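You operate a simulated robot arm through the tools that you are given. There is no shell and no other tool. Be economical: measure what you need, move in short steps, check, and stop when the job is done.

You run a simulated two-armed robot. Do the job below in one go: nothing can be reset, and whatever is moved stays where it is left.

## Task
Lay a film sheet over the parts in the white carton and strap it up again.
Fine: turn the film knob till the sheet is out and tear it off the roll; lid closed, orange strap fastened. Where these are worked on the way, their far stop is far enough and under half their travel is too little: end of the orange strap.

It is judged by the outcome, as a careful person would: the job done as asked, and still so three seconds after it is handed in. It fails if anything else is knocked over, pushed out of place, dropped, spilled or broken. Lids that push on must go on centred and level and be pressed home; caps that screw on are set level and turned clockwise until they are tight. Flat cloth is picked up by pressing the open fingertips on it (5 to 10 N) and closing them slowly along it; thin cloth reads only 2 to 8 mm in the jaws.

## Robot
Two 7-joint arms with two-finger parallel grippers on one trunk, on a base that drives. Base frame: it is fixed to the floor where the robot stands at the start and does not move with it; the origin is under the middle of the robot, x ahead of it, y to its left, z up. Units: m, degrees, N and s.
The left shoulder is at the start at [-0.102, 0.119, 0.785], the right one opposite. With the tool pointing down near the work surface each hand reaches from about 0.1 to 0.5 m from the robot's upright axis, wherever it stands, measured 20 degrees to its own side. Places, roughly: end of the orange strap [0.3, 0, 0.5]; film knob [-2.8, -0.4, 0.8]; film sheet [-2.75, 0, 0.75]; inside of the white carton [0.5, -0.2, 0.4]; lid of the white carton [0.5, -0.2, 0.5]. Payload 3.43 kg a hand.
The TCP of each hand is the grasp point between the finger pads, 0.03 m short of the fingertips. In the tool frame z runs along the fingers and y along their closing line. Largest opening 0.094 m; finger width 0.028, thickness 0.01; the body of the gripper, 0.05 by 0.096 m, starts 0.055 m behind the TCP.
Orientation is that of the tool frame in the base frame, as a unit quaternion [w, x, y, z]. With the fingers straight down and closing along the base's y, the tool's x points along the base's -x, its y along +y and its z along -z.

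## Interface
- The arms move only by the tool apply_moves. It takes "left_moves", "right_moves" or both (then of equal length, played together; a hand with none holds still); each is a list of rows, each a list of 7 numbers: the shift along the tool's x, y, z in units of 20 mm (1.0 is 20 mm), then the turn, a rotation vector about the tool's x, y, z in units of 4 degrees (1.0 is 4 degrees), then the finger opening in mm, from 0 to 94. In form: [[x, y, z, ax, ay, az, hand], ...]. A call has 1 to 12 rows; each row shifts and turns the commanded pose from where the row before left it, along the tool's axes as they then stand. A call with a number of a shift or a turn outside -1 to 1 is refused whole. A row lasts 0.2 s, in which the tool goes at most 0.05 m and 8.6 degrees; a call with a longer step from one row to the next is refused whole, and so is a gripper value outside its range. Where a pose cannot be reached the arm comes as near as it can. A force on the tool above 90 N (or 10 N above the force at the start of the call, whichever is more), or a blocked arm, ends the call early, and 0.2 s more pass. Each finger travels about 0.153 m/s and halts on what it meets, pressing with about 36 N; the grip force reading is that of the motor and also rises with nothing between the fingers. The clock runs only during rows and for 0.2 s after the last one: add rows that do not move to give the fingers time. The reply holds the time, the measured pose of the TCP, the force on the tool along the base axes, the opening and the grip force, in the units named above and with some noise, with the torque about the TCP (base axes, N m) and any sound that the robot's microphone picked up, and new pictures: "views" is both (left out), scene, wrist or none (wrist: the cameras of the hands that moved).
- Cameras (640 x 400 px; columns grow to the right, rows downward): "scene" is now at [0.0272, -0.02, 1.4803]; the picture's right is [-0.32, -0.95, 0.00], its down [-0.81, 0.27, -0.52] and it looks along [0.49, -0.16, -0.86] (base axes); focal length 291 px, centre (320, 200). "left" rides on the left gripper at [0.076, -0.014, -0.103] in its tool frame; the picture's right is [0.18, 0.98, 0.00], its down [-0.75, 0.14, -0.64] and it looks along [-0.63, 0.12, 0.77] (tool axes); focal length 243 px, centre (320, 200). "right" rides on the right gripper at [0.076, 0.014, -0.102] in its tool frame; the picture's right is [-0.18, 0.98, 0.00], its down [-0.75, -0.14, -0.64] and it looks along [-0.63, -0.12, 0.77] (tool axes); focal length 243 px, centre (320, 200). There is no depth. A picture from a camera that has moved, and an enlarged one, comes with that camera's place and axes in the base frame and with its lens. The place of the scene camera against the robot may be out by one fixed shift of up to 0.012 m in any direction.
- move_column(by): slides the trunk up (or, below 0, down) by that many m; the arms and the scene camera ride with it, the base frame stays. It gives what a move gives, with no picture.
- base_move(legs): drives the robot by 1 to 6 legs, each [ahead, left, turn to the left] in m, m and degrees, along the robot's own axes; the way and the turn of a leg run together, so that a leg with both is an arc; at most 1.5 m and 180 degrees a leg. The arms and the cameras ride along, it lands a little off, and it stops where it bumps. It gives what a move gives, and a new picture of the scene camera.
- turn_head(pan, tilt): turns the head with the scene camera to pan (to the left, within 143 degrees either way) and tilt (down, from -29 to 69), counted from straight ahead of the robot. It gives what a move gives, and a new picture of the scene camera.
- zoom(camera, box): a new picture of the part [left, top, right, bottom] of that camera's present view, enlarged. The clock stands still meanwhile.
- finish_job(): hands the job in; it is judged then, once.

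Work in short steps. Places have to be worked out from the pictures, the camera data and where the tool is seen: move nearer, look again, correct. Check each grasp and each placing, and mend what went wrong. You have 120 turns and 260 pictures in all, those below and enlarged ones among them. Open the grippers and draw the arms clear of the work before you hand the job in, unless the task says otherwise; then end with one line.

The tools are called after ">>>" as a command line: name --argument value ..., lists and objects as JSON in quotes. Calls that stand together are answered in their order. apply_moves: Moves the arms, as the interface text tells. Its arguments: {"type":"object","properties":{"left_moves":{"type":"array","items":{"type":"array","items":{"type":"number"}}},"right_moves":{"type":"array","items":{"type":"array","items":{"type":"number"}}},"views":{"type":"string","enum":["both","scene","wrist","none"]}},"required":[]} The other tools are called the same way: move_column (by) slides the trunk up or down; base_move (legs) drives the base; turn_head (pan, tilt) turns the head that bears the scene camera; zoom (camera, box) takes an enlarged picture of a part of a camera's view; finish_job () hands the job in.

At the start:

```text
t: 0.0
left_ee_pos: [0.2953, 0.0291, 1.1659]
left_orientation: [0.0, 0.0, 1.0, 0.001]
left_force: [0.4, -0.3, -0.9]
left_torque: [0.01, -0.03, 0.0]
left_finger_gap: 0.094
left_grasp_force: 0.0
right_ee_pos: [0.2589, -0.2552, 1.1759]
right_orientation: [0.0, 0.0, 1.0, 0.0]
right_force: [-1.2, 0.4, 0.1]
right_torque: [-0.01, 0.0, 0.01]
right_finger_gap: 0.0939
right_grasp_force: 0.0
trunk travel left (down, up): [-0.208, 0.127]
robot x, y, heading: [0.0029, 0.0006, 0.0]
head pan, tilt: [-18.4, 58.8]
```

scene: 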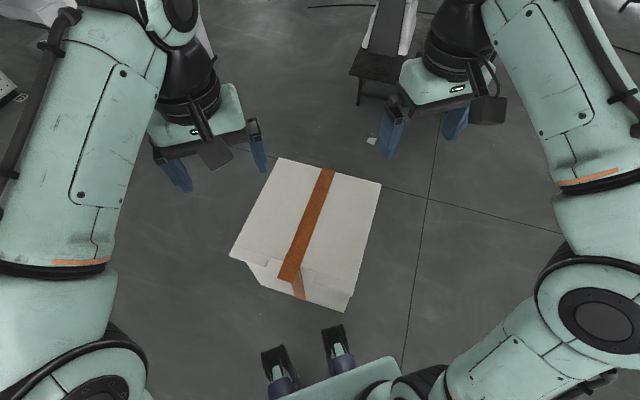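
right: 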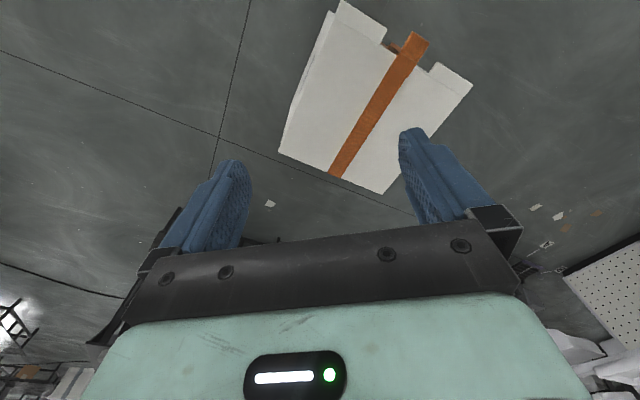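
left: 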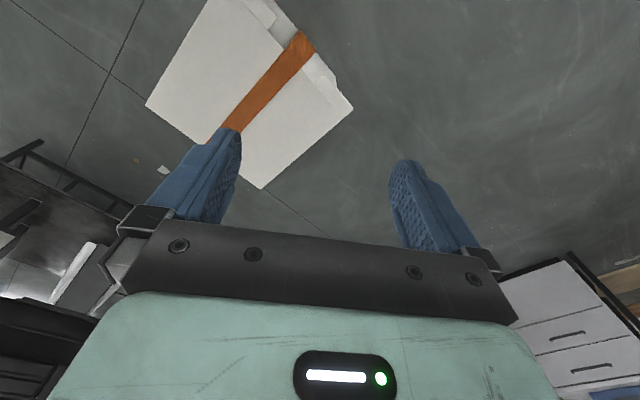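

The carton sits ahead of me with an orange strap over its lid. I'll zoom in on it first.

>>> zoom --camera "scene" --box '[210, 140, 400, 320]'

>>> zoom --camera "right" --box '[260, 0, 500, 200]'

```text
2.22 times, centred on (305, 230) of scene
camera zoom: at [0.0272, -0.02, 1.4803], right [-0.32, -0.95, 0.0], down [-0.81, 0.27, -0.52], along [0.49, -0.16, -0.86], focal length 646 px, centre (353, 133)
```

zoom: 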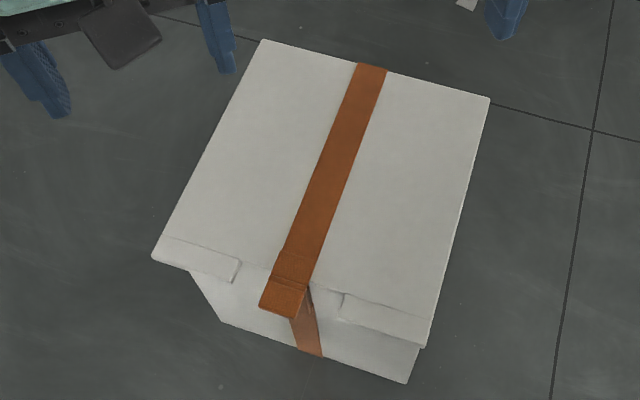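

```text
2.00 times, centred on (380, 100) of right
camera zoom: at [0.183, -0.2399, 1.277], right [0.18, 0.98, 0.0], down [0.75, -0.14, 0.64], along [0.63, -0.12, -0.77], focal length 485 px, centre (200, 400)
```

zoom: 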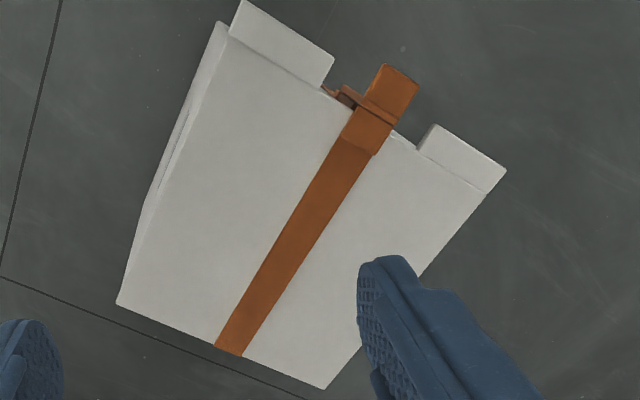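

The lid is about 0.45 m square at z≈0.5 and skewed by about -37°. The strap end hangs over the near edge at about (0.335, -0.005, 0.5). I'll drive round to face the near edge squarely.

>>> base_move --legs '[[0.03, 0.22, 0], [0, 0, -36.6]]'

>>> turn_head --pan 0 --tilt 60

```text
t: 4.3
left_ee_pos: [0.285, 0.0651, 1.1655]
left_orientation: [0.001, 0.314, 0.949, 0.0]
left_force: [-0.8, 0.4, -0.4]
left_torque: [0.02, 0.01, -0.01]
left_finger_gap: 0.0937
left_grasp_force: 0.1
right_ee_pos: [0.0857, -0.1398, 1.1753]
right_orientation: [0.0, 0.315, 0.949, 0.0]
right_force: [0.1, -0.8, 0.7]
right_torque: [-0.03, 0.0, 0.02]
right_finger_gap: 0.094
right_grasp_force: 0.1
trunk travel left (down, up): [-0.208, 0.127]
robot x, y, heading: [0.0298, 0.2249, -36.8]
head pan, tilt: [-18.4, 58.8]
camera scene: at [0.0398, 0.1906, 1.4803], right [-0.82, -0.57, 0.0], down [-0.49, 0.7, -0.52], along [0.3, -0.42, -0.86], focal length 291 px, centre (320, 200)
```

scene: 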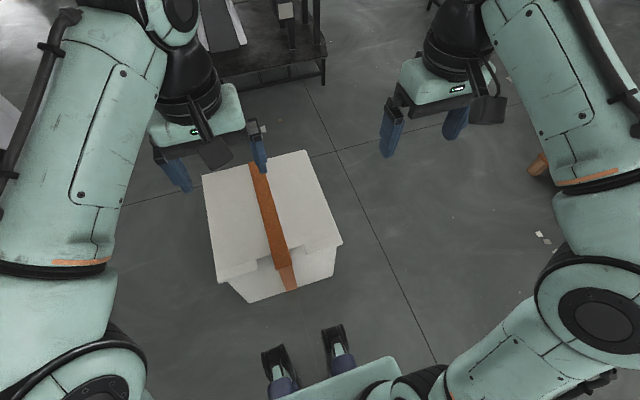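

```text
t: 5.1
left_ee_pos: [0.2842, 0.0658, 1.1671]
left_orientation: [0.0, 0.314, 0.949, 0.0]
left_force: [-0.3, -0.1, 0.5]
left_torque: [0.02, -0.04, -0.01]
left_finger_gap: 0.0938
left_grasp_force: 0.0
right_ee_pos: [0.0849, -0.1394, 1.1763]
right_orientation: [0.0, 0.315, 0.949, 0.0]
right_force: [0.3, -0.1, -0.8]
right_torque: [0.02, -0.03, 0.01]
right_finger_gap: 0.094
right_grasp_force: 0.1
trunk travel left (down, up): [-0.208, 0.127]
robot x, y, heading: [0.0288, 0.22, -36.8]
head pan, tilt: [0.0, 60.0]
camera scene: at [0.0542, 0.2064, 1.4789], right [-0.6, -0.8, 0.0], down [-0.69, 0.52, -0.5], along [0.4, -0.3, -0.87], focal length 291 px, centre (320, 200)
```

scene: 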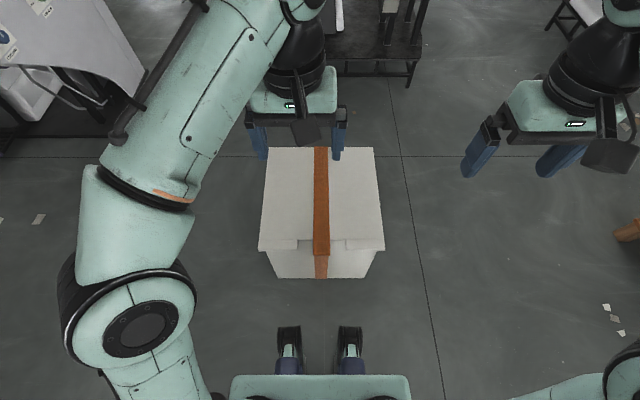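

Now the robot is centred and square to the carton, with the near edge about 0.39 m ahead. I'll take a closer look at the strap and its surroundings.

>>> zoom --camera "scene" --box '[250, 200, 400, 290]'

>>> turn_head --pan 143 --tilt 25

```text
4.27 times, centred on (325, 245) of scene
camera zoom: at [0.0542, 0.2064, 1.4789], right [-0.6, -0.8, 0.0], down [-0.69, 0.52, -0.5], along [0.4, -0.3, -0.87], focal length 1241 px, centre (299, 8)
```

zoom: 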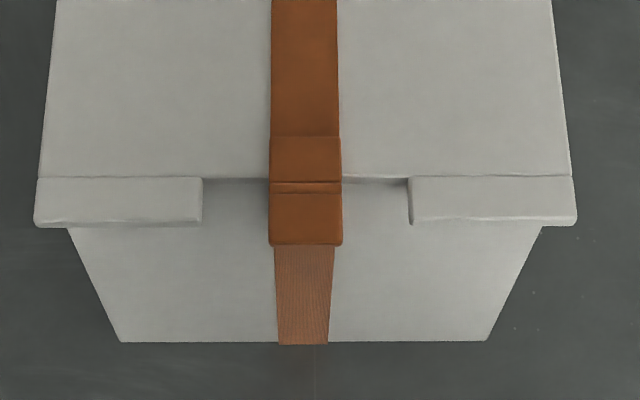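

```text
t: 7.3
left_ee_pos: [0.2836, 0.0663, 1.1654]
left_orientation: [0.001, 0.314, 0.949, 0.0]
left_force: [0.5, 0.1, 0.8]
left_torque: [-0.01, -0.02, -0.01]
left_finger_gap: 0.0938
left_grasp_force: 0.1
right_ee_pos: [0.0864, -0.1397, 1.1755]
right_orientation: [0.0, 0.315, 0.949, 0.0]
right_force: [0.0, 0.1, 0.8]
right_torque: [0.0, 0.01, 0.05]
right_finger_gap: 0.0939
right_grasp_force: 0.2
trunk travel left (down, up): [-0.208, 0.127]
robot x, y, heading: [0.0282, 0.2167, -36.7]
head pan, tilt: [143.0, 25.0]
camera scene: at [-0.0249, 0.3348, 1.529], right [0.96, 0.28, 0.0], down [0.12, -0.41, -0.91], along [-0.25, 0.87, -0.42], focal length 291 px, centre (320, 200)
```

scene: 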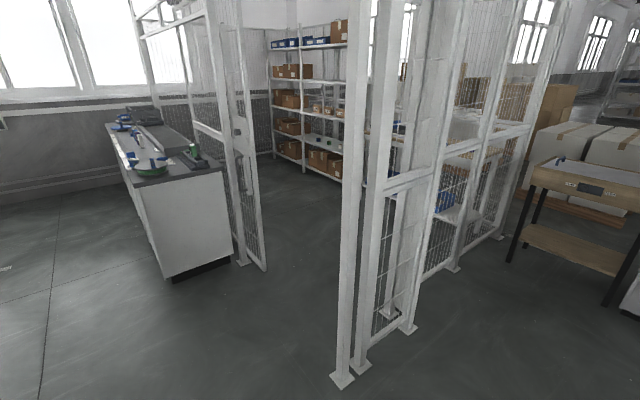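

The strap end is a tab folded over the lid's front edge, fastened onto a textured strip on the front face. Next I'll look towards the film station, behind me on the right.

>>> turn_head --pan -131 --tilt 15

>>> zoom --camera "scene" --box '[200, 120, 440, 270]'

```text
t: 11.1
left_ee_pos: [0.2858, 0.0655, 1.1657]
left_orientation: [0.0, 0.315, 0.949, 0.0]
left_force: [0.0, -0.8, -0.7]
left_torque: [-0.03, 0.02, 0.0]
left_finger_gap: 0.094
left_grasp_force: 0.0
right_ee_pos: [0.0856, -0.1407, 1.1759]
right_orientation: [0.0, 0.315, 0.949, 0.0]
right_force: [-0.5, 0.5, -0.2]
right_torque: [0.0, 0.0, 0.02]
right_finger_gap: 0.0938
right_grasp_force: 0.0
trunk travel left (down, up): [-0.208, 0.127]
robot x, y, heading: [0.0319, 0.219, -36.8]
head pan, tilt: [-131.0, 15.0]
camera scene: at [-0.0904, 0.2264, 1.5452], right [-0.21, 0.98, 0.0], down [0.25, 0.06, -0.97], along [-0.94, -0.21, -0.26], focal length 291 px, centre (320, 200)
```

scene: 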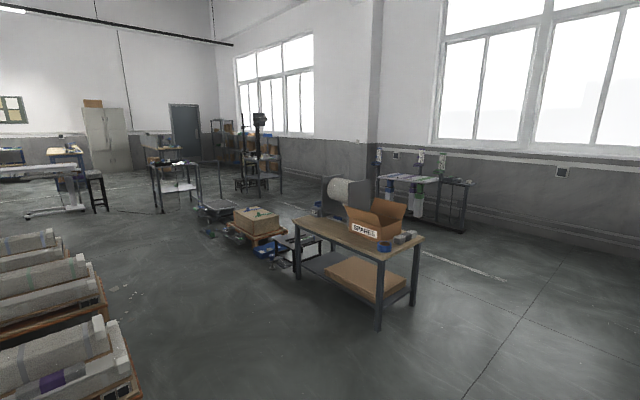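

```text
2.67 times, centred on (320, 195) of scene
camera zoom: at [-0.0904, 0.2264, 1.5452], right [-0.21, 0.98, 0.0], down [0.25, 0.06, -0.97], along [-0.94, -0.21, -0.26], focal length 776 px, centre (320, 213)
```

zoom: 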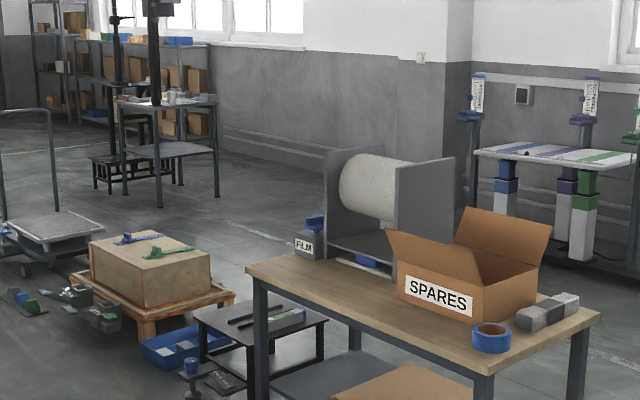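

The film roll station is seen on a bench with a knob box; I'll deal with that later. From triangulation, the strap tab sticks out roughly level at forward 0.355, z≈0.52. I'll move the right hand down for a closer look and move the left hand aside.

>>> turn_head --pan 0 --tilt 60

>>> apply_moves --right_moves '[[0.3, 0.6, 1, 0, 0, 0, 94], [0.3, 0.6, 1, 0, 0, 0, 94], [0.3, 0.6, 1, 0, 0, 0, 94], [0.3, 0.6, 1, 0, 0, 0, 94], [0.3, 0.6, 1, 0, 0, 0, 94], [0.3, 0.6, 1, 0, 0, 0, 94], [0.3, 0.6, 1, 0, 0, 0, 94], [0.3, 0.6, 1, 0, 0, 0, 94], [0.3, 0.6, 1, 0, 0, 0, 94], [0.3, 0.6, 1, 0, 0, 0, 94], [0.3, 0.6, 1, 0, 0, 0, 94], [0.3, 0.6, 1, 0, 0, 0, 94]]' --left_moves '[[0, 1, 0, 0, 0, 0, 94], [0, 1, 0, 0, 0, 0, 94], [0, 1, 0, 0, 0, 0, 94], [0, 1, 0, 0, 0, 0, 94], [0, 1, 0, 0, 0, 0, 94], [0, 1, 0, 0, 0, 0, 94], [0, 1, 0, 0, 0, 0, 94], [0, 1, 0, 0, 0, 0, 94], [0, 1, 0, 0, 0, 0, 94], [0, 1, 0, 0, 0, 0, 94], [0, 0, 0, 0, 0, 0, 94], [0, 0, 0, 0, 0, 0, 94]]' --views "none"

>>> apply_moves --right_moves '[[0, 0, 1, 0, -1, 0, 94], [0, 0, 1, 0, -1, 0, 94], [0, 0, 1, 0, -1, 0, 94], [0, 0, 1, 0, -1, 0, 94], [0, 0, 1, 0, -1, 0, 94], [0, 0, 1, 0, -1, 0, 94], [0.5, 0, 1, 0, -1, 0, 94], [0.5, 0, 1, 0, 0, 0, 94], [0.5, 0, 1, 0, 0, 0, 94], [0.5, 0, 0.8, 0, 0, 0, 94]]' --views "both"

```text
t: 13.3
left_ee_pos: [0.2847, 0.0655, 1.166]
left_orientation: [0.0, 0.314, 0.949, 0.0]
left_force: [-0.1, -0.3, -0.8]
left_torque: [-0.02, -0.02, 0.01]
left_finger_gap: 0.0941
left_grasp_force: 0.0
right_ee_pos: [0.0861, -0.1395, 1.1751]
right_orientation: [0.0, 0.316, 0.949, -0.001]
right_force: [0.4, 0.0, -0.1]
right_torque: [-0.02, 0.02, -0.04]
right_finger_gap: 0.094
right_grasp_force: 0.1
trunk travel left (down, up): [-0.208, 0.127]
robot x, y, heading: [0.0323, 0.2215, -36.7]
head pan, tilt: [0.0, 60.0]
camera scene: at [0.0543, 0.2064, 1.4789], right [-0.6, -0.8, 0.0], down [-0.69, 0.52, -0.5], along [0.4, -0.3, -0.87], focal length 291 px, centre (320, 200)
```

scene: 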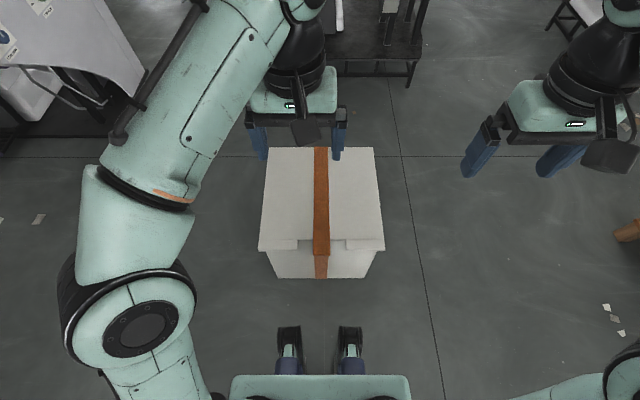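

```text
t: 15.9
left_ee_pos: [0.404, 0.2264, 1.1662]
left_orientation: [0.0, 0.315, 0.949, 0.0]
left_force: [0.2, 0.0, -0.3]
left_torque: [-0.02, -0.03, -0.02]
left_finger_gap: 0.0941
left_grasp_force: 0.2
right_ee_pos: [0.1151, 0.0183, 0.9362]
right_orientation: [0.001, 0.314, 0.949, 0.0]
right_force: [1.3, 0.0, 0.2]
right_torque: [0.0, 0.02, 0.0]
right_finger_gap: 0.0939
right_grasp_force: 0.1
trunk travel left (down, up): [-0.208, 0.127]
robot x, y, heading: [0.0261, 0.2174, -36.8]
head pan, tilt: [0.0, 60.0]
```

```text
t: 18.1
left_ee_pos: [0.4047, 0.2252, 1.1651]
left_orientation: [0.0, 0.315, 0.949, -0.001]
left_force: [0.9, 0.4, -0.4]
left_torque: [-0.02, 0.05, -0.01]
left_finger_gap: 0.0943
left_grasp_force: 0.0
right_ee_pos: [0.1767, -0.0098, 0.7461]
right_orientation: [0.23, 0.306, 0.921, -0.077]
right_force: [-0.3, 0.2, -0.7]
right_torque: [0.01, -0.04, -0.01]
right_finger_gap: 0.0939
right_grasp_force: 0.1
right hand out of reach, approached as far as the arm can: row 5, 6, 7, 8, 10
trunk travel left (down, up): [-0.208, 0.127]
robot x, y, heading: [0.0275, 0.218, -36.9]
head pan, tilt: [0.0, 60.0]
camera scene: at [0.0545, 0.2062, 1.4789], right [-0.6, -0.8, 0.0], down [-0.69, 0.52, -0.5], along [0.4, -0.3, -0.87], focal length 291 px, centre (320, 200)
camera right: at [0.0926, 0.0705, 0.8002], right [0.72, 0.69, 0.09], down [0.21, -0.33, 0.92], along [0.66, -0.64, -0.38], focal length 243 px, centre (320, 200)
```

scene: 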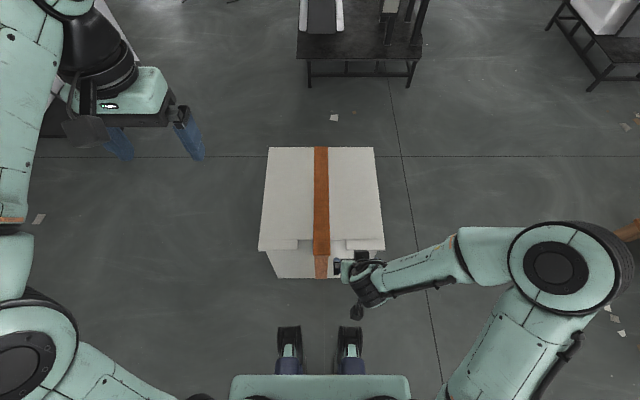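
right: 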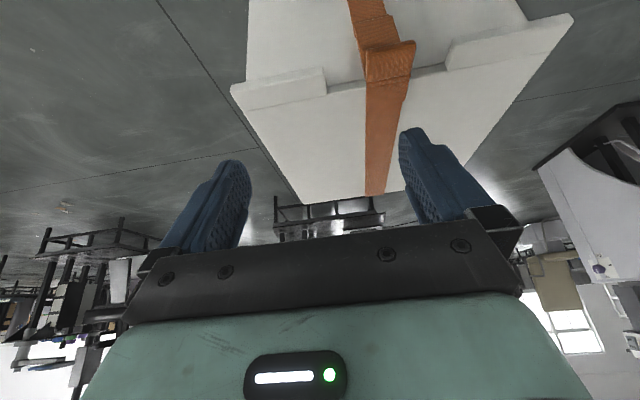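

The wrist view (upside down) shows the tab and a buckle well, so I'll zoom in on it.

>>> zoom --camera "right" --box '[220, 0, 580, 210]'

```text
1.78 times, centred on (400, 105) of right
camera zoom: at [0.0926, 0.0705, 0.8002], right [0.72, 0.69, 0.09], down [0.21, -0.33, 0.92], along [0.66, -0.64, -0.38], focal length 431 px, centre (178, 369)
```

zoom: 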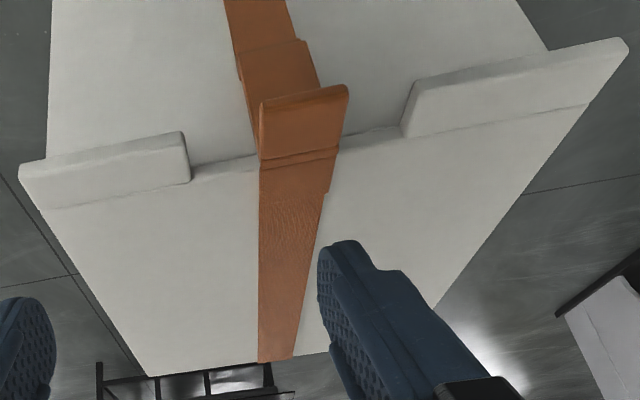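

Triangulating both views puts the tab's tip at about (0.320, 0.001, 0.51). It is about 60 mm wide, 45 mm long and nearly level, hinged at the lid edge. I'll bring the open right fingers astride it along the tool's axis.

>>> apply_moves --right_moves '[[0, 0.6, 1, 0, 0, 0, 94], [0, 0.6, 1, 0, 0, 0, 94], [0, 0.6, 1, 0, 0, 0, 94], [0, 0.6, 1, 0, 0, 0, 94], [0, 0.6, 1, 0, 0, 0, 94], [0, 0.6, 1, 0, 0, 0, 94], [0, 0.6, 1, 0, 0, 0, 94], [0, 0.5, 1, 0, 0, 0, 94], [0, 0, 1, 0, 0, 0, 94]]' --views "both"

```text
t: 20.1
left_ee_pos: [0.404, 0.2262, 1.1662]
left_orientation: [0.001, 0.315, 0.949, -0.001]
left_force: [0.0, -1.2, 0.8]
left_torque: [0.02, -0.01, 0.0]
left_finger_gap: 0.0942
left_grasp_force: 0.0
right_ee_pos: [0.3011, 0.0152, 0.5889]
right_orientation: [0.23, 0.305, 0.921, -0.076]
right_force: [0.1, 0.4, 0.7]
right_torque: [-0.01, -0.02, 0.02]
right_finger_gap: 0.0939
right_grasp_force: 0.0
trunk travel left (down, up): [-0.208, 0.127]
robot x, y, heading: [0.0308, 0.2206, -36.7]
head pan, tilt: [0.0, 60.0]
camera scene: at [0.0544, 0.2063, 1.4789], right [-0.6, -0.8, 0.0], down [-0.69, 0.52, -0.5], along [0.4, -0.3, -0.87], focal length 291 px, centre (320, 200)
camera right: at [0.2176, 0.0968, 0.6414], right [0.72, 0.69, 0.09], down [0.21, -0.33, 0.92], along [0.66, -0.64, -0.38], focal length 243 px, centre (320, 200)
```

scene: 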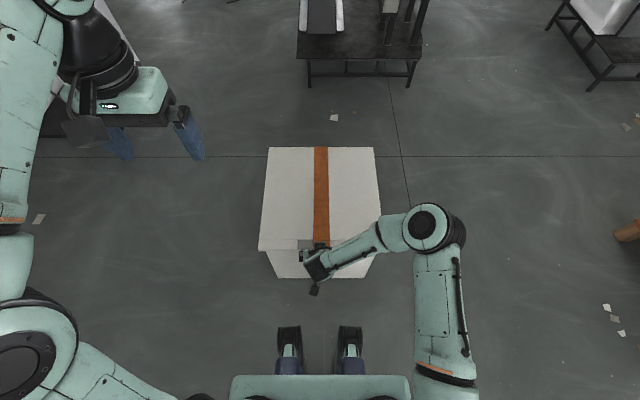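
right: 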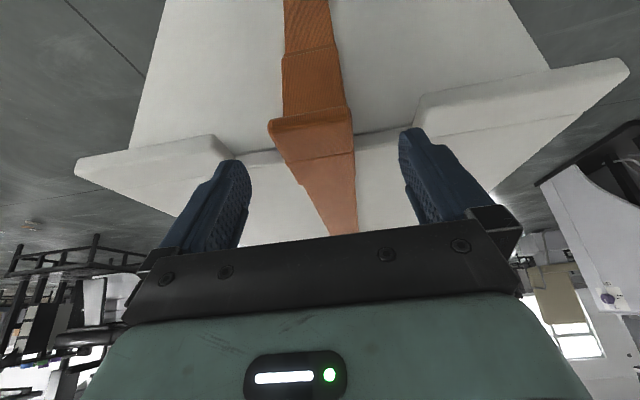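

The tab sits centred between the fingers. I'll go another 85 mm along the tool axis and check before closing.

>>> apply_moves --right_moves '[[0, 0, 1, 0, 0, 0, 94], [0, 0, 1, 0, 0, 0, 94], [0, 0, 1, 0, 0, 0, 94], [0, 0, 1, 0, 0, 0, 94], [0, 0, 0.3, 0, 0, 0, 94]]' --views "wrist"

```text
t: 21.3
left_ee_pos: [0.4043, 0.2271, 1.1661]
left_orientation: [0.0, 0.315, 0.949, 0.0]
left_force: [0.1, -0.1, 0.1]
left_torque: [-0.02, 0.0, 0.05]
left_finger_gap: 0.0941
left_grasp_force: 0.1
right_ee_pos: [0.3341, -0.0095, 0.5111]
right_orientation: [0.229, 0.305, 0.921, -0.076]
right_force: [-0.4, 0.3, 0.2]
right_torque: [0.01, 0.01, 0.01]
right_finger_gap: 0.0941
right_grasp_force: 0.0
trunk travel left (down, up): [-0.208, 0.127]
robot x, y, heading: [0.0317, 0.2188, -36.6]
head pan, tilt: [0.0, 60.0]
camera right: at [0.2503, 0.0715, 0.5648], right [0.72, 0.69, 0.09], down [0.21, -0.33, 0.92], along [0.66, -0.64, -0.38], focal length 243 px, centre (320, 200)
```

right: 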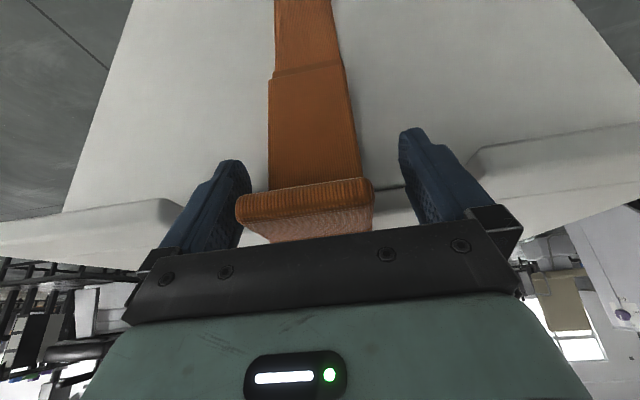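

The tab is between the fingers but about 7 mm off centre. I'll centre it and close slowly.

>>> apply_moves --right_moves '[[0, -0.35, 0.3, 0, 0, 0, 94], [0, 0, 0, 0, 0, 0, 80], [0, 0, 0, 0, 0, 0, 70], [0, 0, 0, 0, 0, 0, 60], [0, 0, 0, 0, 0, 0, 50], [0, 0, 0, 0, 0, 0, 45]]' --views "wrist"

```text
t: 22.7
left_ee_pos: [0.404, 0.2264, 1.1651]
left_orientation: [0.0, 0.314, 0.949, 0.001]
left_force: [0.7, -0.3, 0.0]
left_torque: [-0.01, 0.02, 0.01]
left_finger_gap: 0.0942
left_grasp_force: 0.1
right_ee_pos: [0.3327, -0.0142, 0.5051]
right_orientation: [0.23, 0.306, 0.921, -0.076]
right_force: [6.9, 7.8, -5.5]
right_torque: [0.18, -0.2, 0.22]
right_finger_gap: 0.0645
right_grasp_force: 45.1
trunk travel left (down, up): [-0.208, 0.127]
robot x, y, heading: [0.0286, 0.2219, -36.7]
head pan, tilt: [0.0, 60.0]
camera right: at [0.2486, 0.066, 0.5597], right [0.72, 0.69, 0.09], down [0.21, -0.33, 0.92], along [0.67, -0.64, -0.38], focal length 243 px, centre (320, 200)
```

right: 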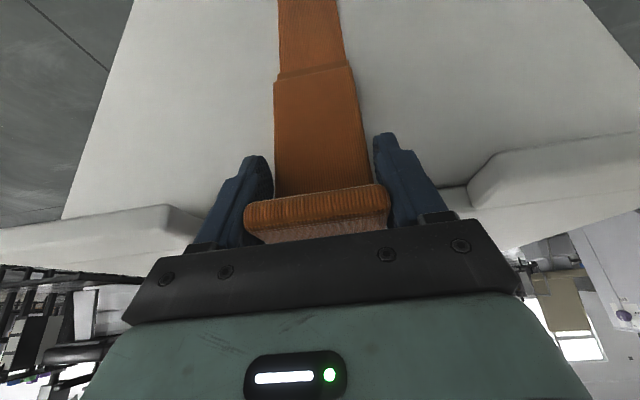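

Gripped at 64.5 mm. I'll try lifting the tip 12 mm to learn how the tab moves.

>>> apply_moves --right_moves '[[-0.14, 0, -0.26, 0, 0.5, 0, 45], [-0.14, 0, -0.26, 0, 0.5, 0, 45], [0, 0, 0, 0, 0, 0, 45]]' --views "wrist"

```text
t: 23.5
left_ee_pos: [0.4058, 0.2253, 1.1659]
left_orientation: [-0.001, 0.315, 0.949, -0.001]
left_force: [0.3, 0.5, -0.1]
left_torque: [0.0, -0.02, 0.0]
left_finger_gap: 0.0938
left_grasp_force: 0.1
right_ee_pos: [0.3321, -0.0138, 0.5157]
right_orientation: [0.194, 0.306, 0.93, -0.063]
right_force: [12.4, 13.2, -36.2]
right_torque: [-0.45, 0.21, 0.06]
right_finger_gap: 0.0643
right_grasp_force: 44.9
trunk travel left (down, up): [-0.208, 0.127]
robot x, y, heading: [0.0291, 0.2148, -36.8]
head pan, tilt: [0.0, 60.0]
camera right: at [0.2511, 0.064, 0.5785], right [0.72, 0.69, 0.07], down [0.26, -0.37, 0.89], along [0.64, -0.62, -0.45], focal length 243 px, centre (320, 200)
```

right: 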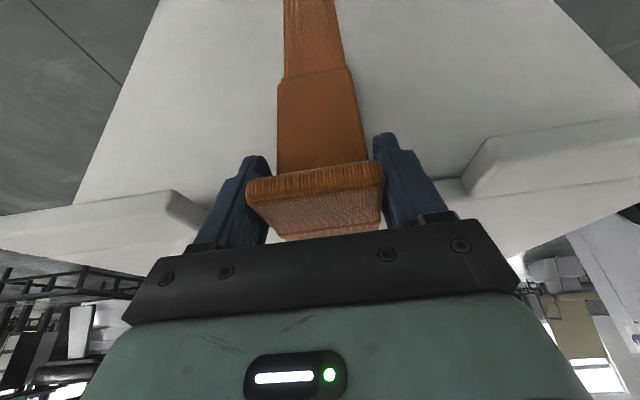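

Lifting met 36 N and the fingers slipped, so the tab stayed put. I'll ease off and try pulling it outward towards me.

>>> apply_moves --right_moves '[[0.14, 0, 0.36, 0, 0, 0, 45], [0, 0, 0, 0, 0, 0, 45], [0.23, 0, -0.1, 0, 0, 0, 45], [0.23, 0, -0.1, 0, 0, 0, 45], [0, 0, 0, 0, 0, 0, 45]]' --views "wrist"

```text
t: 24.7
left_ee_pos: [0.4032, 0.2277, 1.1648]
left_orientation: [0.001, 0.314, 0.949, 0.0]
left_force: [0.5, 1.0, 1.0]
left_torque: [0.02, 0.06, -0.01]
left_finger_gap: 0.0941
left_grasp_force: 0.0
right_ee_pos: [0.3259, -0.0083, 0.5105]
right_orientation: [0.197, 0.308, 0.928, -0.063]
right_force: [3.4, 8.2, 19.8]
right_torque: [0.01, -0.4, 0.28]
right_finger_gap: 0.0644
right_grasp_force: 45.3
trunk travel left (down, up): [-0.208, 0.127]
robot x, y, heading: [0.0284, 0.218, -36.5]
head pan, tilt: [0.0, 60.0]
camera right: at [0.2439, 0.0696, 0.5722], right [0.72, 0.69, 0.08], down [0.26, -0.37, 0.89], along [0.64, -0.62, -0.45], focal length 243 px, centre (320, 200)
```

right: 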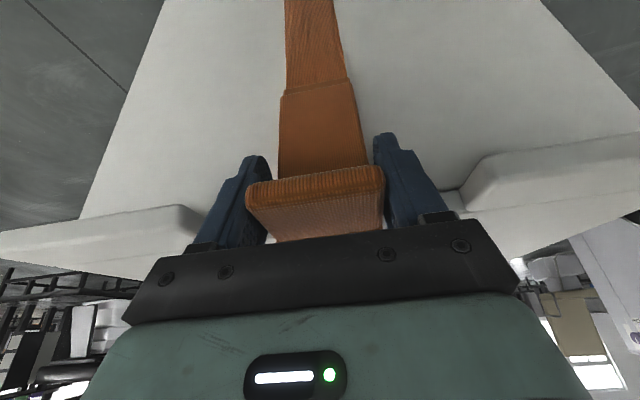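

The fingers and tab moved outward about 8 mm together with little horizontal force. I'll continue pulling outward.

>>> apply_moves --right_moves '[[0.3, 0, -0.35, 0, 0, 0, 45], [0.46, 0, -0.2, 0, 0, 0, 45], [0.46, 0, -0.2, 0, 0, 0, 45], [0, 0, 0, 0, 0, 0, 45]]' --views "both"

```text
t: 25.7
left_ee_pos: [0.4086, 0.2265, 1.1643]
left_orientation: [-0.002, 0.315, 0.949, -0.001]
left_force: [1.3, -0.1, -0.4]
left_torque: [-0.02, 0.01, -0.02]
left_finger_gap: 0.0939
left_grasp_force: 0.1
right_ee_pos: [0.306, 0.0076, 0.514]
right_orientation: [0.197, 0.307, 0.929, -0.065]
right_force: [44.5, 7.8, -46.4]
right_torque: [-1.14, -0.18, -0.1]
right_finger_gap: 0.0644
right_grasp_force: 45.0
trunk travel left (down, up): [-0.208, 0.127]
robot x, y, heading: [0.0268, 0.2193, -36.7]
head pan, tilt: [0.0, 60.0]
camera scene: at [0.0599, 0.2057, 1.4787], right [-0.6, -0.8, 0.0], down [-0.7, 0.52, -0.5], along [0.4, -0.3, -0.87], focal length 291 px, centre (320, 200)
camera right: at [0.2236, 0.0845, 0.5756], right [0.72, 0.69, 0.08], down [0.26, -0.37, 0.89], along [0.64, -0.62, -0.45], focal length 243 px, centre (320, 200)
```

scene: 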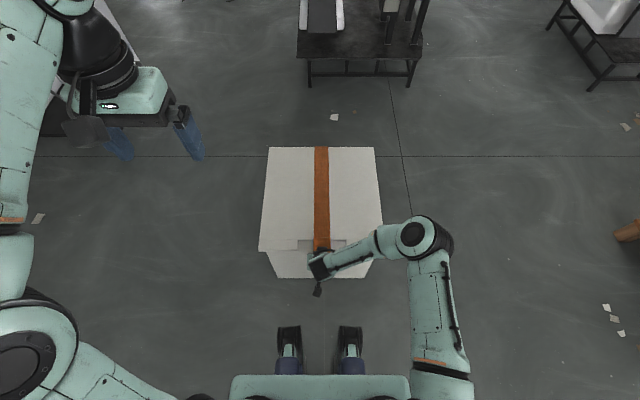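
right: 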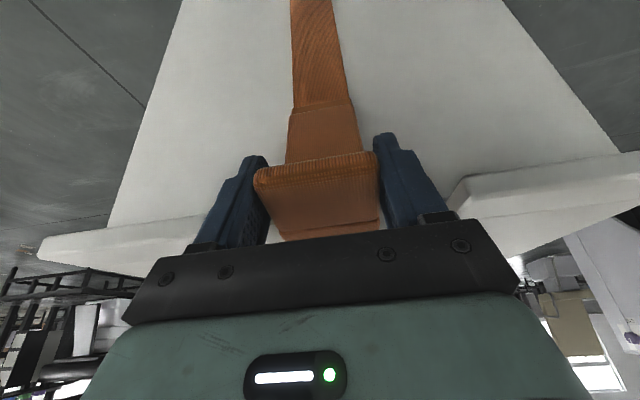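

Now it resists with about 45 N and the fingers slipped again. I'll release and back off to see what moved.

>>> apply_moves --right_moves '[[0, 0, 0, 0, 0, 0, 80], [0, 0, 0, 0, 0, 0, 94], [0, 0, -1, 0, 0, 0, 94], [0, 0, -1, 0, 0, 0, 94], [0, 0, -1, 0, 0, 0, 94], [0, 0, -1, 0, 0, 0, 94], [0, 0, -1, 0, 0, 0, 94]]' --views "wrist"

>>> zoom --camera "right" --box '[220, 0, 500, 200]'

```text
t: 27.3
left_ee_pos: [0.4042, 0.2273, 1.1648]
left_orientation: [0.0, 0.315, 0.949, 0.0]
left_force: [-0.6, 0.3, 0.0]
left_torque: [-0.02, 0.0, 0.01]
left_finger_gap: 0.0939
left_grasp_force: 0.0
right_ee_pos: [0.2681, 0.0308, 0.6046]
right_orientation: [0.197, 0.309, 0.928, -0.065]
right_force: [-0.4, -0.2, -0.3]
right_torque: [0.0, 0.02, -0.01]
right_finger_gap: 0.0942
right_grasp_force: 0.1
trunk travel left (down, up): [-0.208, 0.127]
robot x, y, heading: [0.0316, 0.2203, -36.6]
head pan, tilt: [0.0, 60.0]
camera right: at [0.1867, 0.1088, 0.6667], right [0.72, 0.69, 0.07], down [0.26, -0.37, 0.89], along [0.64, -0.63, -0.44], focal length 243 px, centre (320, 200)
```

right: 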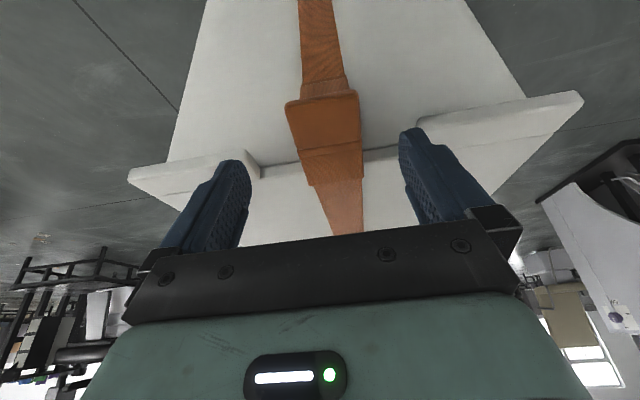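

```text
2.00 times, centred on (360, 100) of right
camera zoom: at [0.1867, 0.1088, 0.6667], right [0.72, 0.69, 0.07], down [0.26, -0.37, 0.89], along [0.64, -0.63, -0.44], focal length 485 px, centre (240, 400)
```

zoom: 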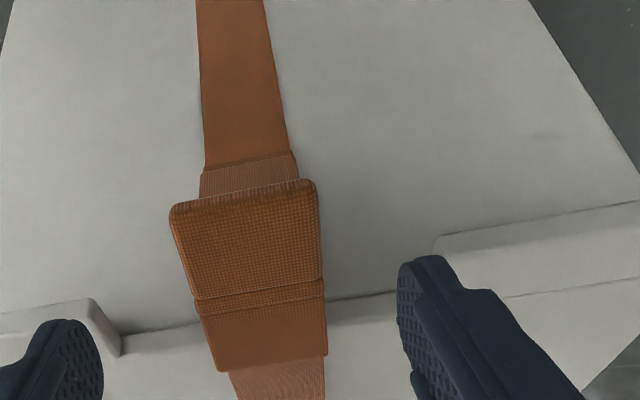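

The tab may have swung down a little. I'll check it from the scene camera against the earlier view.

>>> apply_moves --right_moves '[[0, -1, -1, 0, 0, 0, 94], [0, -1, -1, 0, 0, 0, 94], [0, -1, -1, 0, 0, 0, 94], [0, -1, 0, 0, 0, 0, 94], [0, -1, 0, 0, 0, 0, 94], [0, -1, 0, 0, 0, 0, 94]]' --views "wrist"

>>> zoom --camera "scene" --box '[250, 200, 400, 290]'

```text
t: 28.7
left_ee_pos: [0.4031, 0.2261, 1.1655]
left_orientation: [-0.001, 0.315, 0.949, 0.001]
left_force: [0.2, -0.7, 1.0]
left_torque: [0.0, 0.02, -0.01]
left_finger_gap: 0.094
left_grasp_force: 0.1
right_ee_pos: [0.1772, -0.0501, 0.6602]
right_orientation: [0.197, 0.31, 0.928, -0.066]
right_force: [-0.2, 0.2, 0.4]
right_torque: [0.01, 0.02, -0.01]
right_finger_gap: 0.0942
right_grasp_force: 0.1
trunk travel left (down, up): [-0.208, 0.127]
robot x, y, heading: [0.0312, 0.2177, -36.7]
head pan, tilt: [0.0, 60.0]
camera right: at [0.0956, 0.0274, 0.7214], right [0.72, 0.69, 0.08], down [0.26, -0.37, 0.89], along [0.64, -0.63, -0.44], focal length 243 px, centre (320, 200)
```

right: 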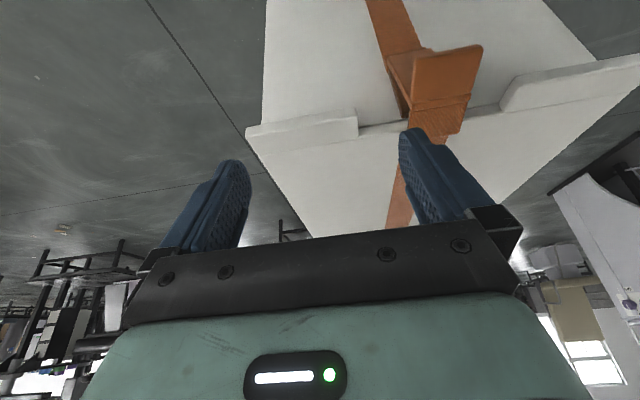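

```text
4.27 times, centred on (325, 245) of scene
camera zoom: at [0.054, 0.2062, 1.4789], right [-0.6, -0.8, 0.0], down [-0.69, 0.52, -0.5], along [0.4, -0.3, -0.87], focal length 1241 px, centre (299, 8)
```

zoom: 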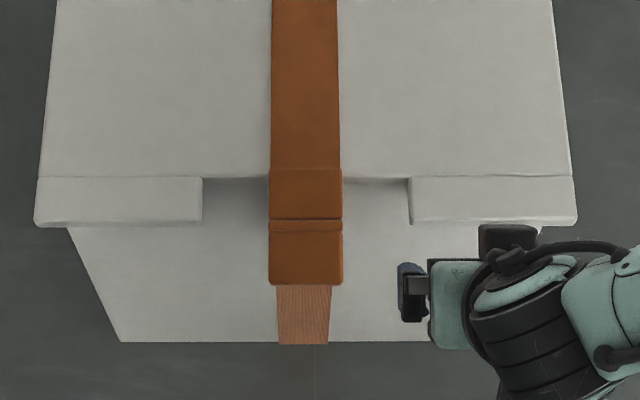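

The whole end piece slid outward by about 25 mm: it is a slider pulled towards me. I'll regrip it and pull level, checking the force as I go.

>>> apply_moves --right_moves '[[0, 1, 0.4, 0, 0, 0, 94], [0, 1, 0.4, 0, 0, 0, 94], [0, 1, 0.4, 0, 0, 0, 94], [0, 1, 0.4, 0, 0, 0, 94], [0, 1, 0.4, 0, 0, 0, 94], [0, 1, 0.4, 0, 0, 0, 94], [0, 0.35, 1, 0, 0, 0, 94], [0, 0, 1, 0, 0, 0, 94], [0, 0, 1, 0, 0, 0, 94], [0, 0, 1, 0, 0, 0, 94], [0, 0, 1, 0, 0, 0, 94], [0, 0, 0.9, 0, 0, 0, 94]]' --views "wrist"

```text
t: 31.3
left_ee_pos: [0.4044, 0.2258, 1.1658]
left_orientation: [0.0, 0.315, 0.949, -0.001]
left_force: [-1.0, -0.2, 0.1]
left_torque: [-0.02, -0.05, 0.01]
left_finger_gap: 0.0939
left_grasp_force: 0.0
right_ee_pos: [0.3084, 0.0107, 0.5097]
right_orientation: [0.198, 0.308, 0.928, -0.066]
right_force: [0.1, -0.7, 0.6]
right_torque: [-0.01, 0.02, 0.03]
right_finger_gap: 0.0938
right_grasp_force: 0.0
trunk travel left (down, up): [-0.208, 0.127]
robot x, y, heading: [0.0272, 0.2228, -36.6]
head pan, tilt: [0.0, 60.0]
camera right: at [0.2265, 0.0882, 0.5707], right [0.72, 0.69, 0.08], down [0.26, -0.37, 0.89], along [0.64, -0.63, -0.44], focal length 243 px, centre (320, 200)
```

right: 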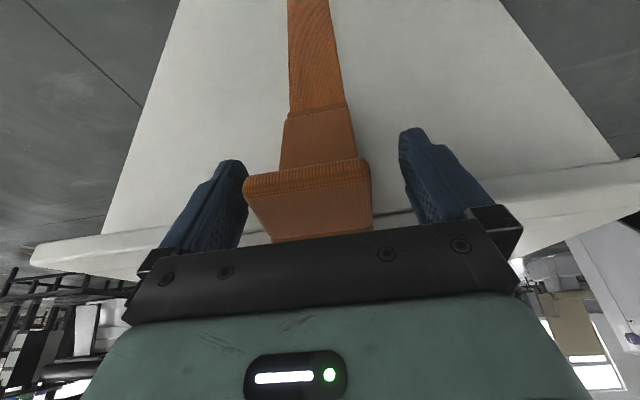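

Good alignment again; I'll shift 6 mm to centre, close, and pull level by 50 mm.

>>> apply_moves --right_moves '[[0, -0.33, 0.2, 0, 0, 0, 90], [0, 0, 0, 0, 0, 0, 70], [0, 0, 0, 0, 0, 0, 50], [0, 0, 0, 0, 0, 0, 40], [0.457, 0, -0.2, 0, 0, 0, 40], [0.457, 0, -0.2, 0, 0, 0, 40], [0.457, 0, -0.2, 0, 0, 0, 40], [0.457, 0, -0.2, 0, 0, 0, 40], [0.457, 0, -0.2, 0, 0, 0, 40], [0, 0, 0, 0, 0, 0, 40]]' --views "wrist"

```text
t: 33.5
left_ee_pos: [0.4057, 0.226, 1.1636]
left_orientation: [0.0, 0.315, 0.949, 0.0]
left_force: [-0.2, 0.4, -0.2]
left_torque: [-0.02, -0.06, 0.02]
left_finger_gap: 0.0941
left_grasp_force: 0.0
right_ee_pos: [0.2681, 0.0347, 0.5044]
right_orientation: [0.197, 0.306, 0.929, -0.064]
right_force: [43.8, 10.3, -34.7]
right_torque: [-0.58, 1.22, -0.28]
right_finger_gap: 0.059
right_grasp_force: 45.1
trunk travel left (down, up): [-0.208, 0.127]
robot x, y, heading: [0.0333, 0.2187, -36.7]
head pan, tilt: [0.0, 60.0]
camera right: at [0.1863, 0.1122, 0.566], right [0.72, 0.69, 0.08], down [0.26, -0.37, 0.89], along [0.64, -0.62, -0.45], focal length 243 px, centre (320, 200)
```

right: 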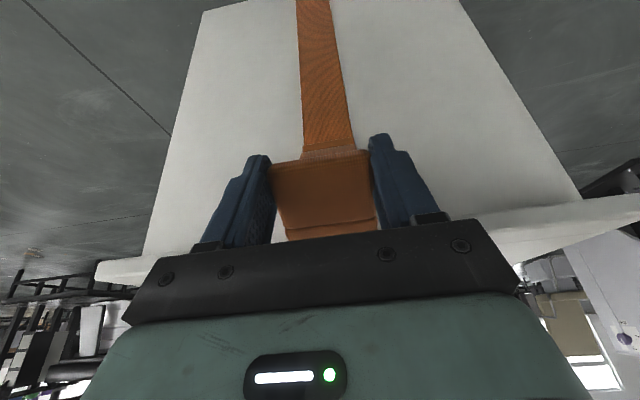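

The resistance now has a strong downward part, so the piece seems to travel out and down. I'll follow it down a little and watch the force.

>>> apply_moves --right_moves '[[0.2, 0, 0.46, 0, 0, 0, 40], [0.2, 0, 0.46, 0, 0, 0, 40], [0, 0, 0, 0, 0, 0, 40]]' --views "wrist"

>>> zoom --camera "scene" --box '[250, 200, 400, 290]'

```text
t: 34.0
left_ee_pos: [0.4001, 0.2269, 1.1656]
left_orientation: [0.0, 0.315, 0.949, 0.0]
left_force: [0.7, -1.0, -0.4]
left_torque: [0.03, 0.02, -0.01]
left_finger_gap: 0.0942
left_grasp_force: 0.1
right_ee_pos: [0.2646, 0.0382, 0.4987]
right_orientation: [0.2, 0.305, 0.929, -0.064]
right_force: [-32.6, 8.5, 47.2]
right_torque: [-1.93, -1.0, -0.68]
right_finger_gap: 0.06
right_grasp_force: 45.5
trunk travel left (down, up): [-0.208, 0.127]
robot x, y, heading: [0.0287, 0.2225, -36.7]
head pan, tilt: [0.0, 60.0]
stopped in row 2 (right hand): the force on the tool passed its limit at 108 N (the readings are from after the stop); the commanded pose is now the measured one
camera right: at [0.1819, 0.115, 0.56], right [0.72, 0.69, 0.08], down [0.25, -0.37, 0.9], along [0.65, -0.62, -0.44], focal length 243 px, centre (320, 200)
```

right: 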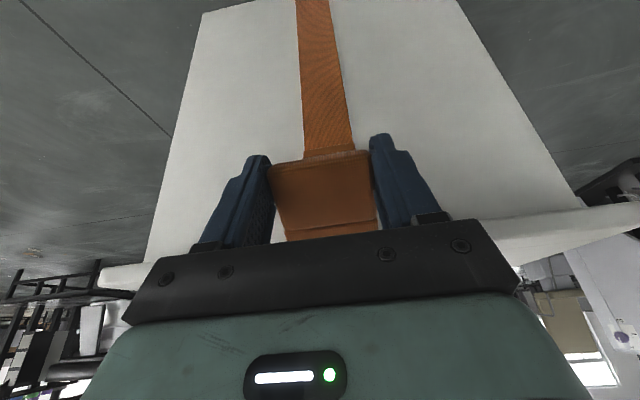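

```text
4.27 times, centred on (325, 245) of scene
camera zoom: at [0.0502, 0.2075, 1.4792], right [-0.6, -0.8, 0.0], down [-0.69, 0.52, -0.5], along [0.4, -0.3, -0.87], focal length 1241 px, centre (299, 8)
```

zoom: 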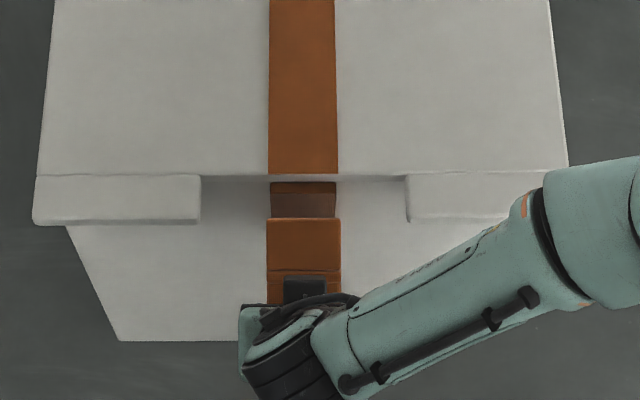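

The end piece is now clear of the lid edge, and pressing down hit a stop, so it slides level. I'll unload vertically and keep pulling out to find the far stop.

>>> apply_moves --right_moves '[[-0.05, 0, -0.12, 0, 0, 0, 40], [0.457, 0, -0.2, 0, 0, 0, 40], [0.457, 0, -0.2, 0, 0, 0, 40], [0.457, 0, -0.2, 0, 0, 0, 40], [0, 0, 0, 0, 0, 0, 40]]' --views "wrist"

>>> zoom --camera "scene" --box '[250, 200, 400, 290]'

```text
t: 35.2
left_ee_pos: [0.4063, 0.2253, 1.1644]
left_orientation: [-0.001, 0.316, 0.949, 0.0]
left_force: [-0.7, 0.4, 0.4]
left_torque: [0.01, 0.01, -0.03]
left_finger_gap: 0.094
left_grasp_force: 0.1
right_ee_pos: [0.2467, 0.0505, 0.499]
right_orientation: [0.205, 0.308, 0.927, -0.067]
right_force: [36.9, -11.9, -22.0]
right_torque: [-0.83, -0.56, -0.03]
right_finger_gap: 0.0596
right_grasp_force: 45.0
trunk travel left (down, up): [-0.208, 0.127]
robot x, y, heading: [0.0246, 0.2221, -36.7]
head pan, tilt: [0.0, 60.0]
camera right: at [0.1649, 0.1281, 0.5592], right [0.72, 0.69, 0.08], down [0.25, -0.36, 0.9], along [0.65, -0.63, -0.43], focal length 243 px, centre (320, 200)
```

right: 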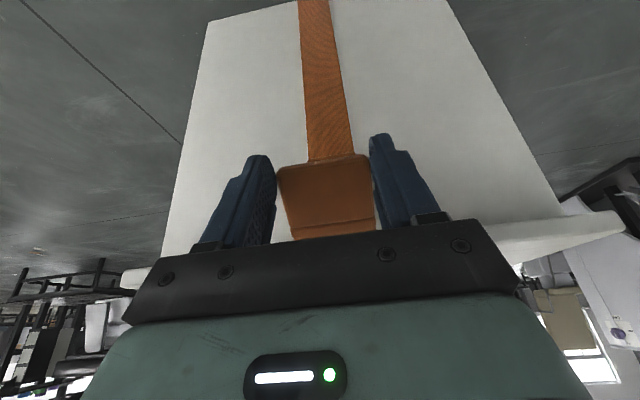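

```text
4.27 times, centred on (325, 245) of scene
camera zoom: at [0.0561, 0.2053, 1.4788], right [-0.6, -0.8, 0.0], down [-0.69, 0.52, -0.5], along [0.4, -0.3, -0.87], focal length 1241 px, centre (299, 8)
```

zoom: 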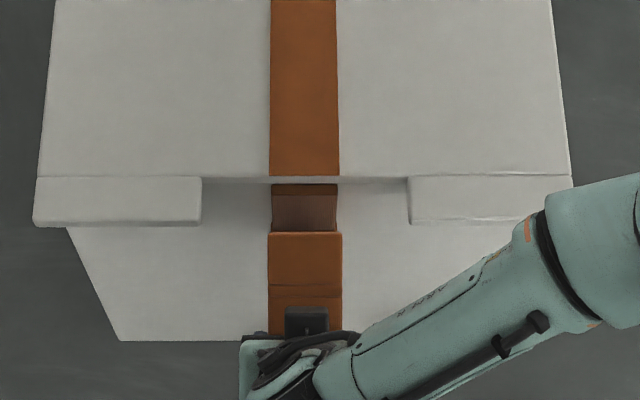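

It keeps sliding with friction while my grip slips. I'll open, go a bit deeper and forward, regrip and pull on.

>>> apply_moves --right_moves '[[0, 0, 0, 0, 0, 0, 80], [0, 0, 0.4, 0, 0, 0, 90], [-0.7, 0, 0.5, 0, 0, 0, 90], [0, 0, 0, 0, 0, 0, 60], [0, 0, 0, 0, 0, 0, 40], [0, 0, 0, 0, 0, 0, 30], [0.457, 0, -0.2, 0, 0, 0, 30], [0.457, 0, -0.2, 0, 0, 0, 30], [0.457, 0, -0.2, 0, 0, 0, 30], [0.457, 0, -0.2, 0, 0, 0, 30], [0, 0, 0, 0, 0, 0, 30]]' --views "wrist"

>>> zoom --camera "scene" --box '[250, 200, 400, 290]'

```text
t: 37.6
left_ee_pos: [0.4066, 0.2242, 1.1639]
left_orientation: [-0.001, 0.316, 0.949, 0.0]
left_force: [-0.4, -0.1, 0.2]
left_torque: [0.02, -0.01, -0.02]
left_finger_gap: 0.094
left_grasp_force: 0.1
right_ee_pos: [0.2321, 0.0601, 0.4888]
right_orientation: [0.207, 0.308, 0.926, -0.067]
right_force: [48.0, -19.1, -27.2]
right_torque: [-0.01, -0.44, 0.23]
right_finger_gap: 0.0594
right_grasp_force: 45.0
trunk travel left (down, up): [-0.208, 0.127]
robot x, y, heading: [0.0279, 0.2192, -36.8]
head pan, tilt: [0.0, 60.0]
camera right: at [0.1506, 0.1387, 0.5475], right [0.72, 0.69, 0.08], down [0.24, -0.36, 0.9], along [0.65, -0.63, -0.43], focal length 243 px, centre (320, 200)
```

right: 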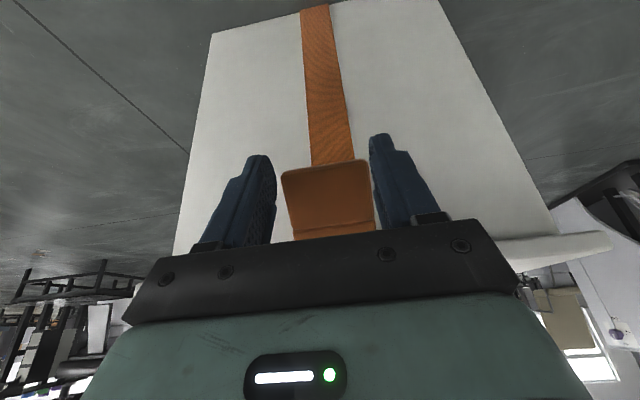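

```text
4.27 times, centred on (325, 245) of scene
camera zoom: at [0.0571, 0.2045, 1.4789], right [-0.6, -0.8, 0.0], down [-0.69, 0.52, -0.5], along [0.4, -0.3, -0.87], focal length 1241 px, centre (299, 8)
```

zoom: 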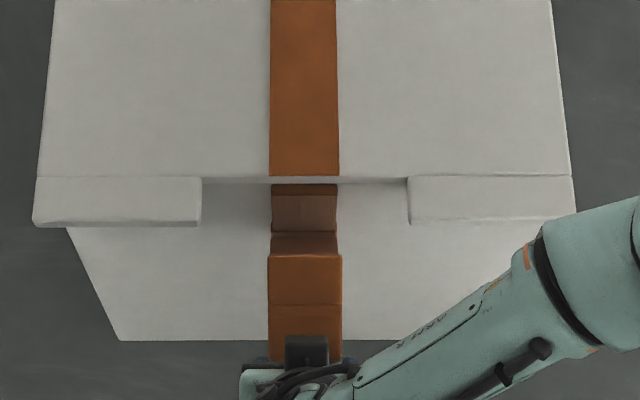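

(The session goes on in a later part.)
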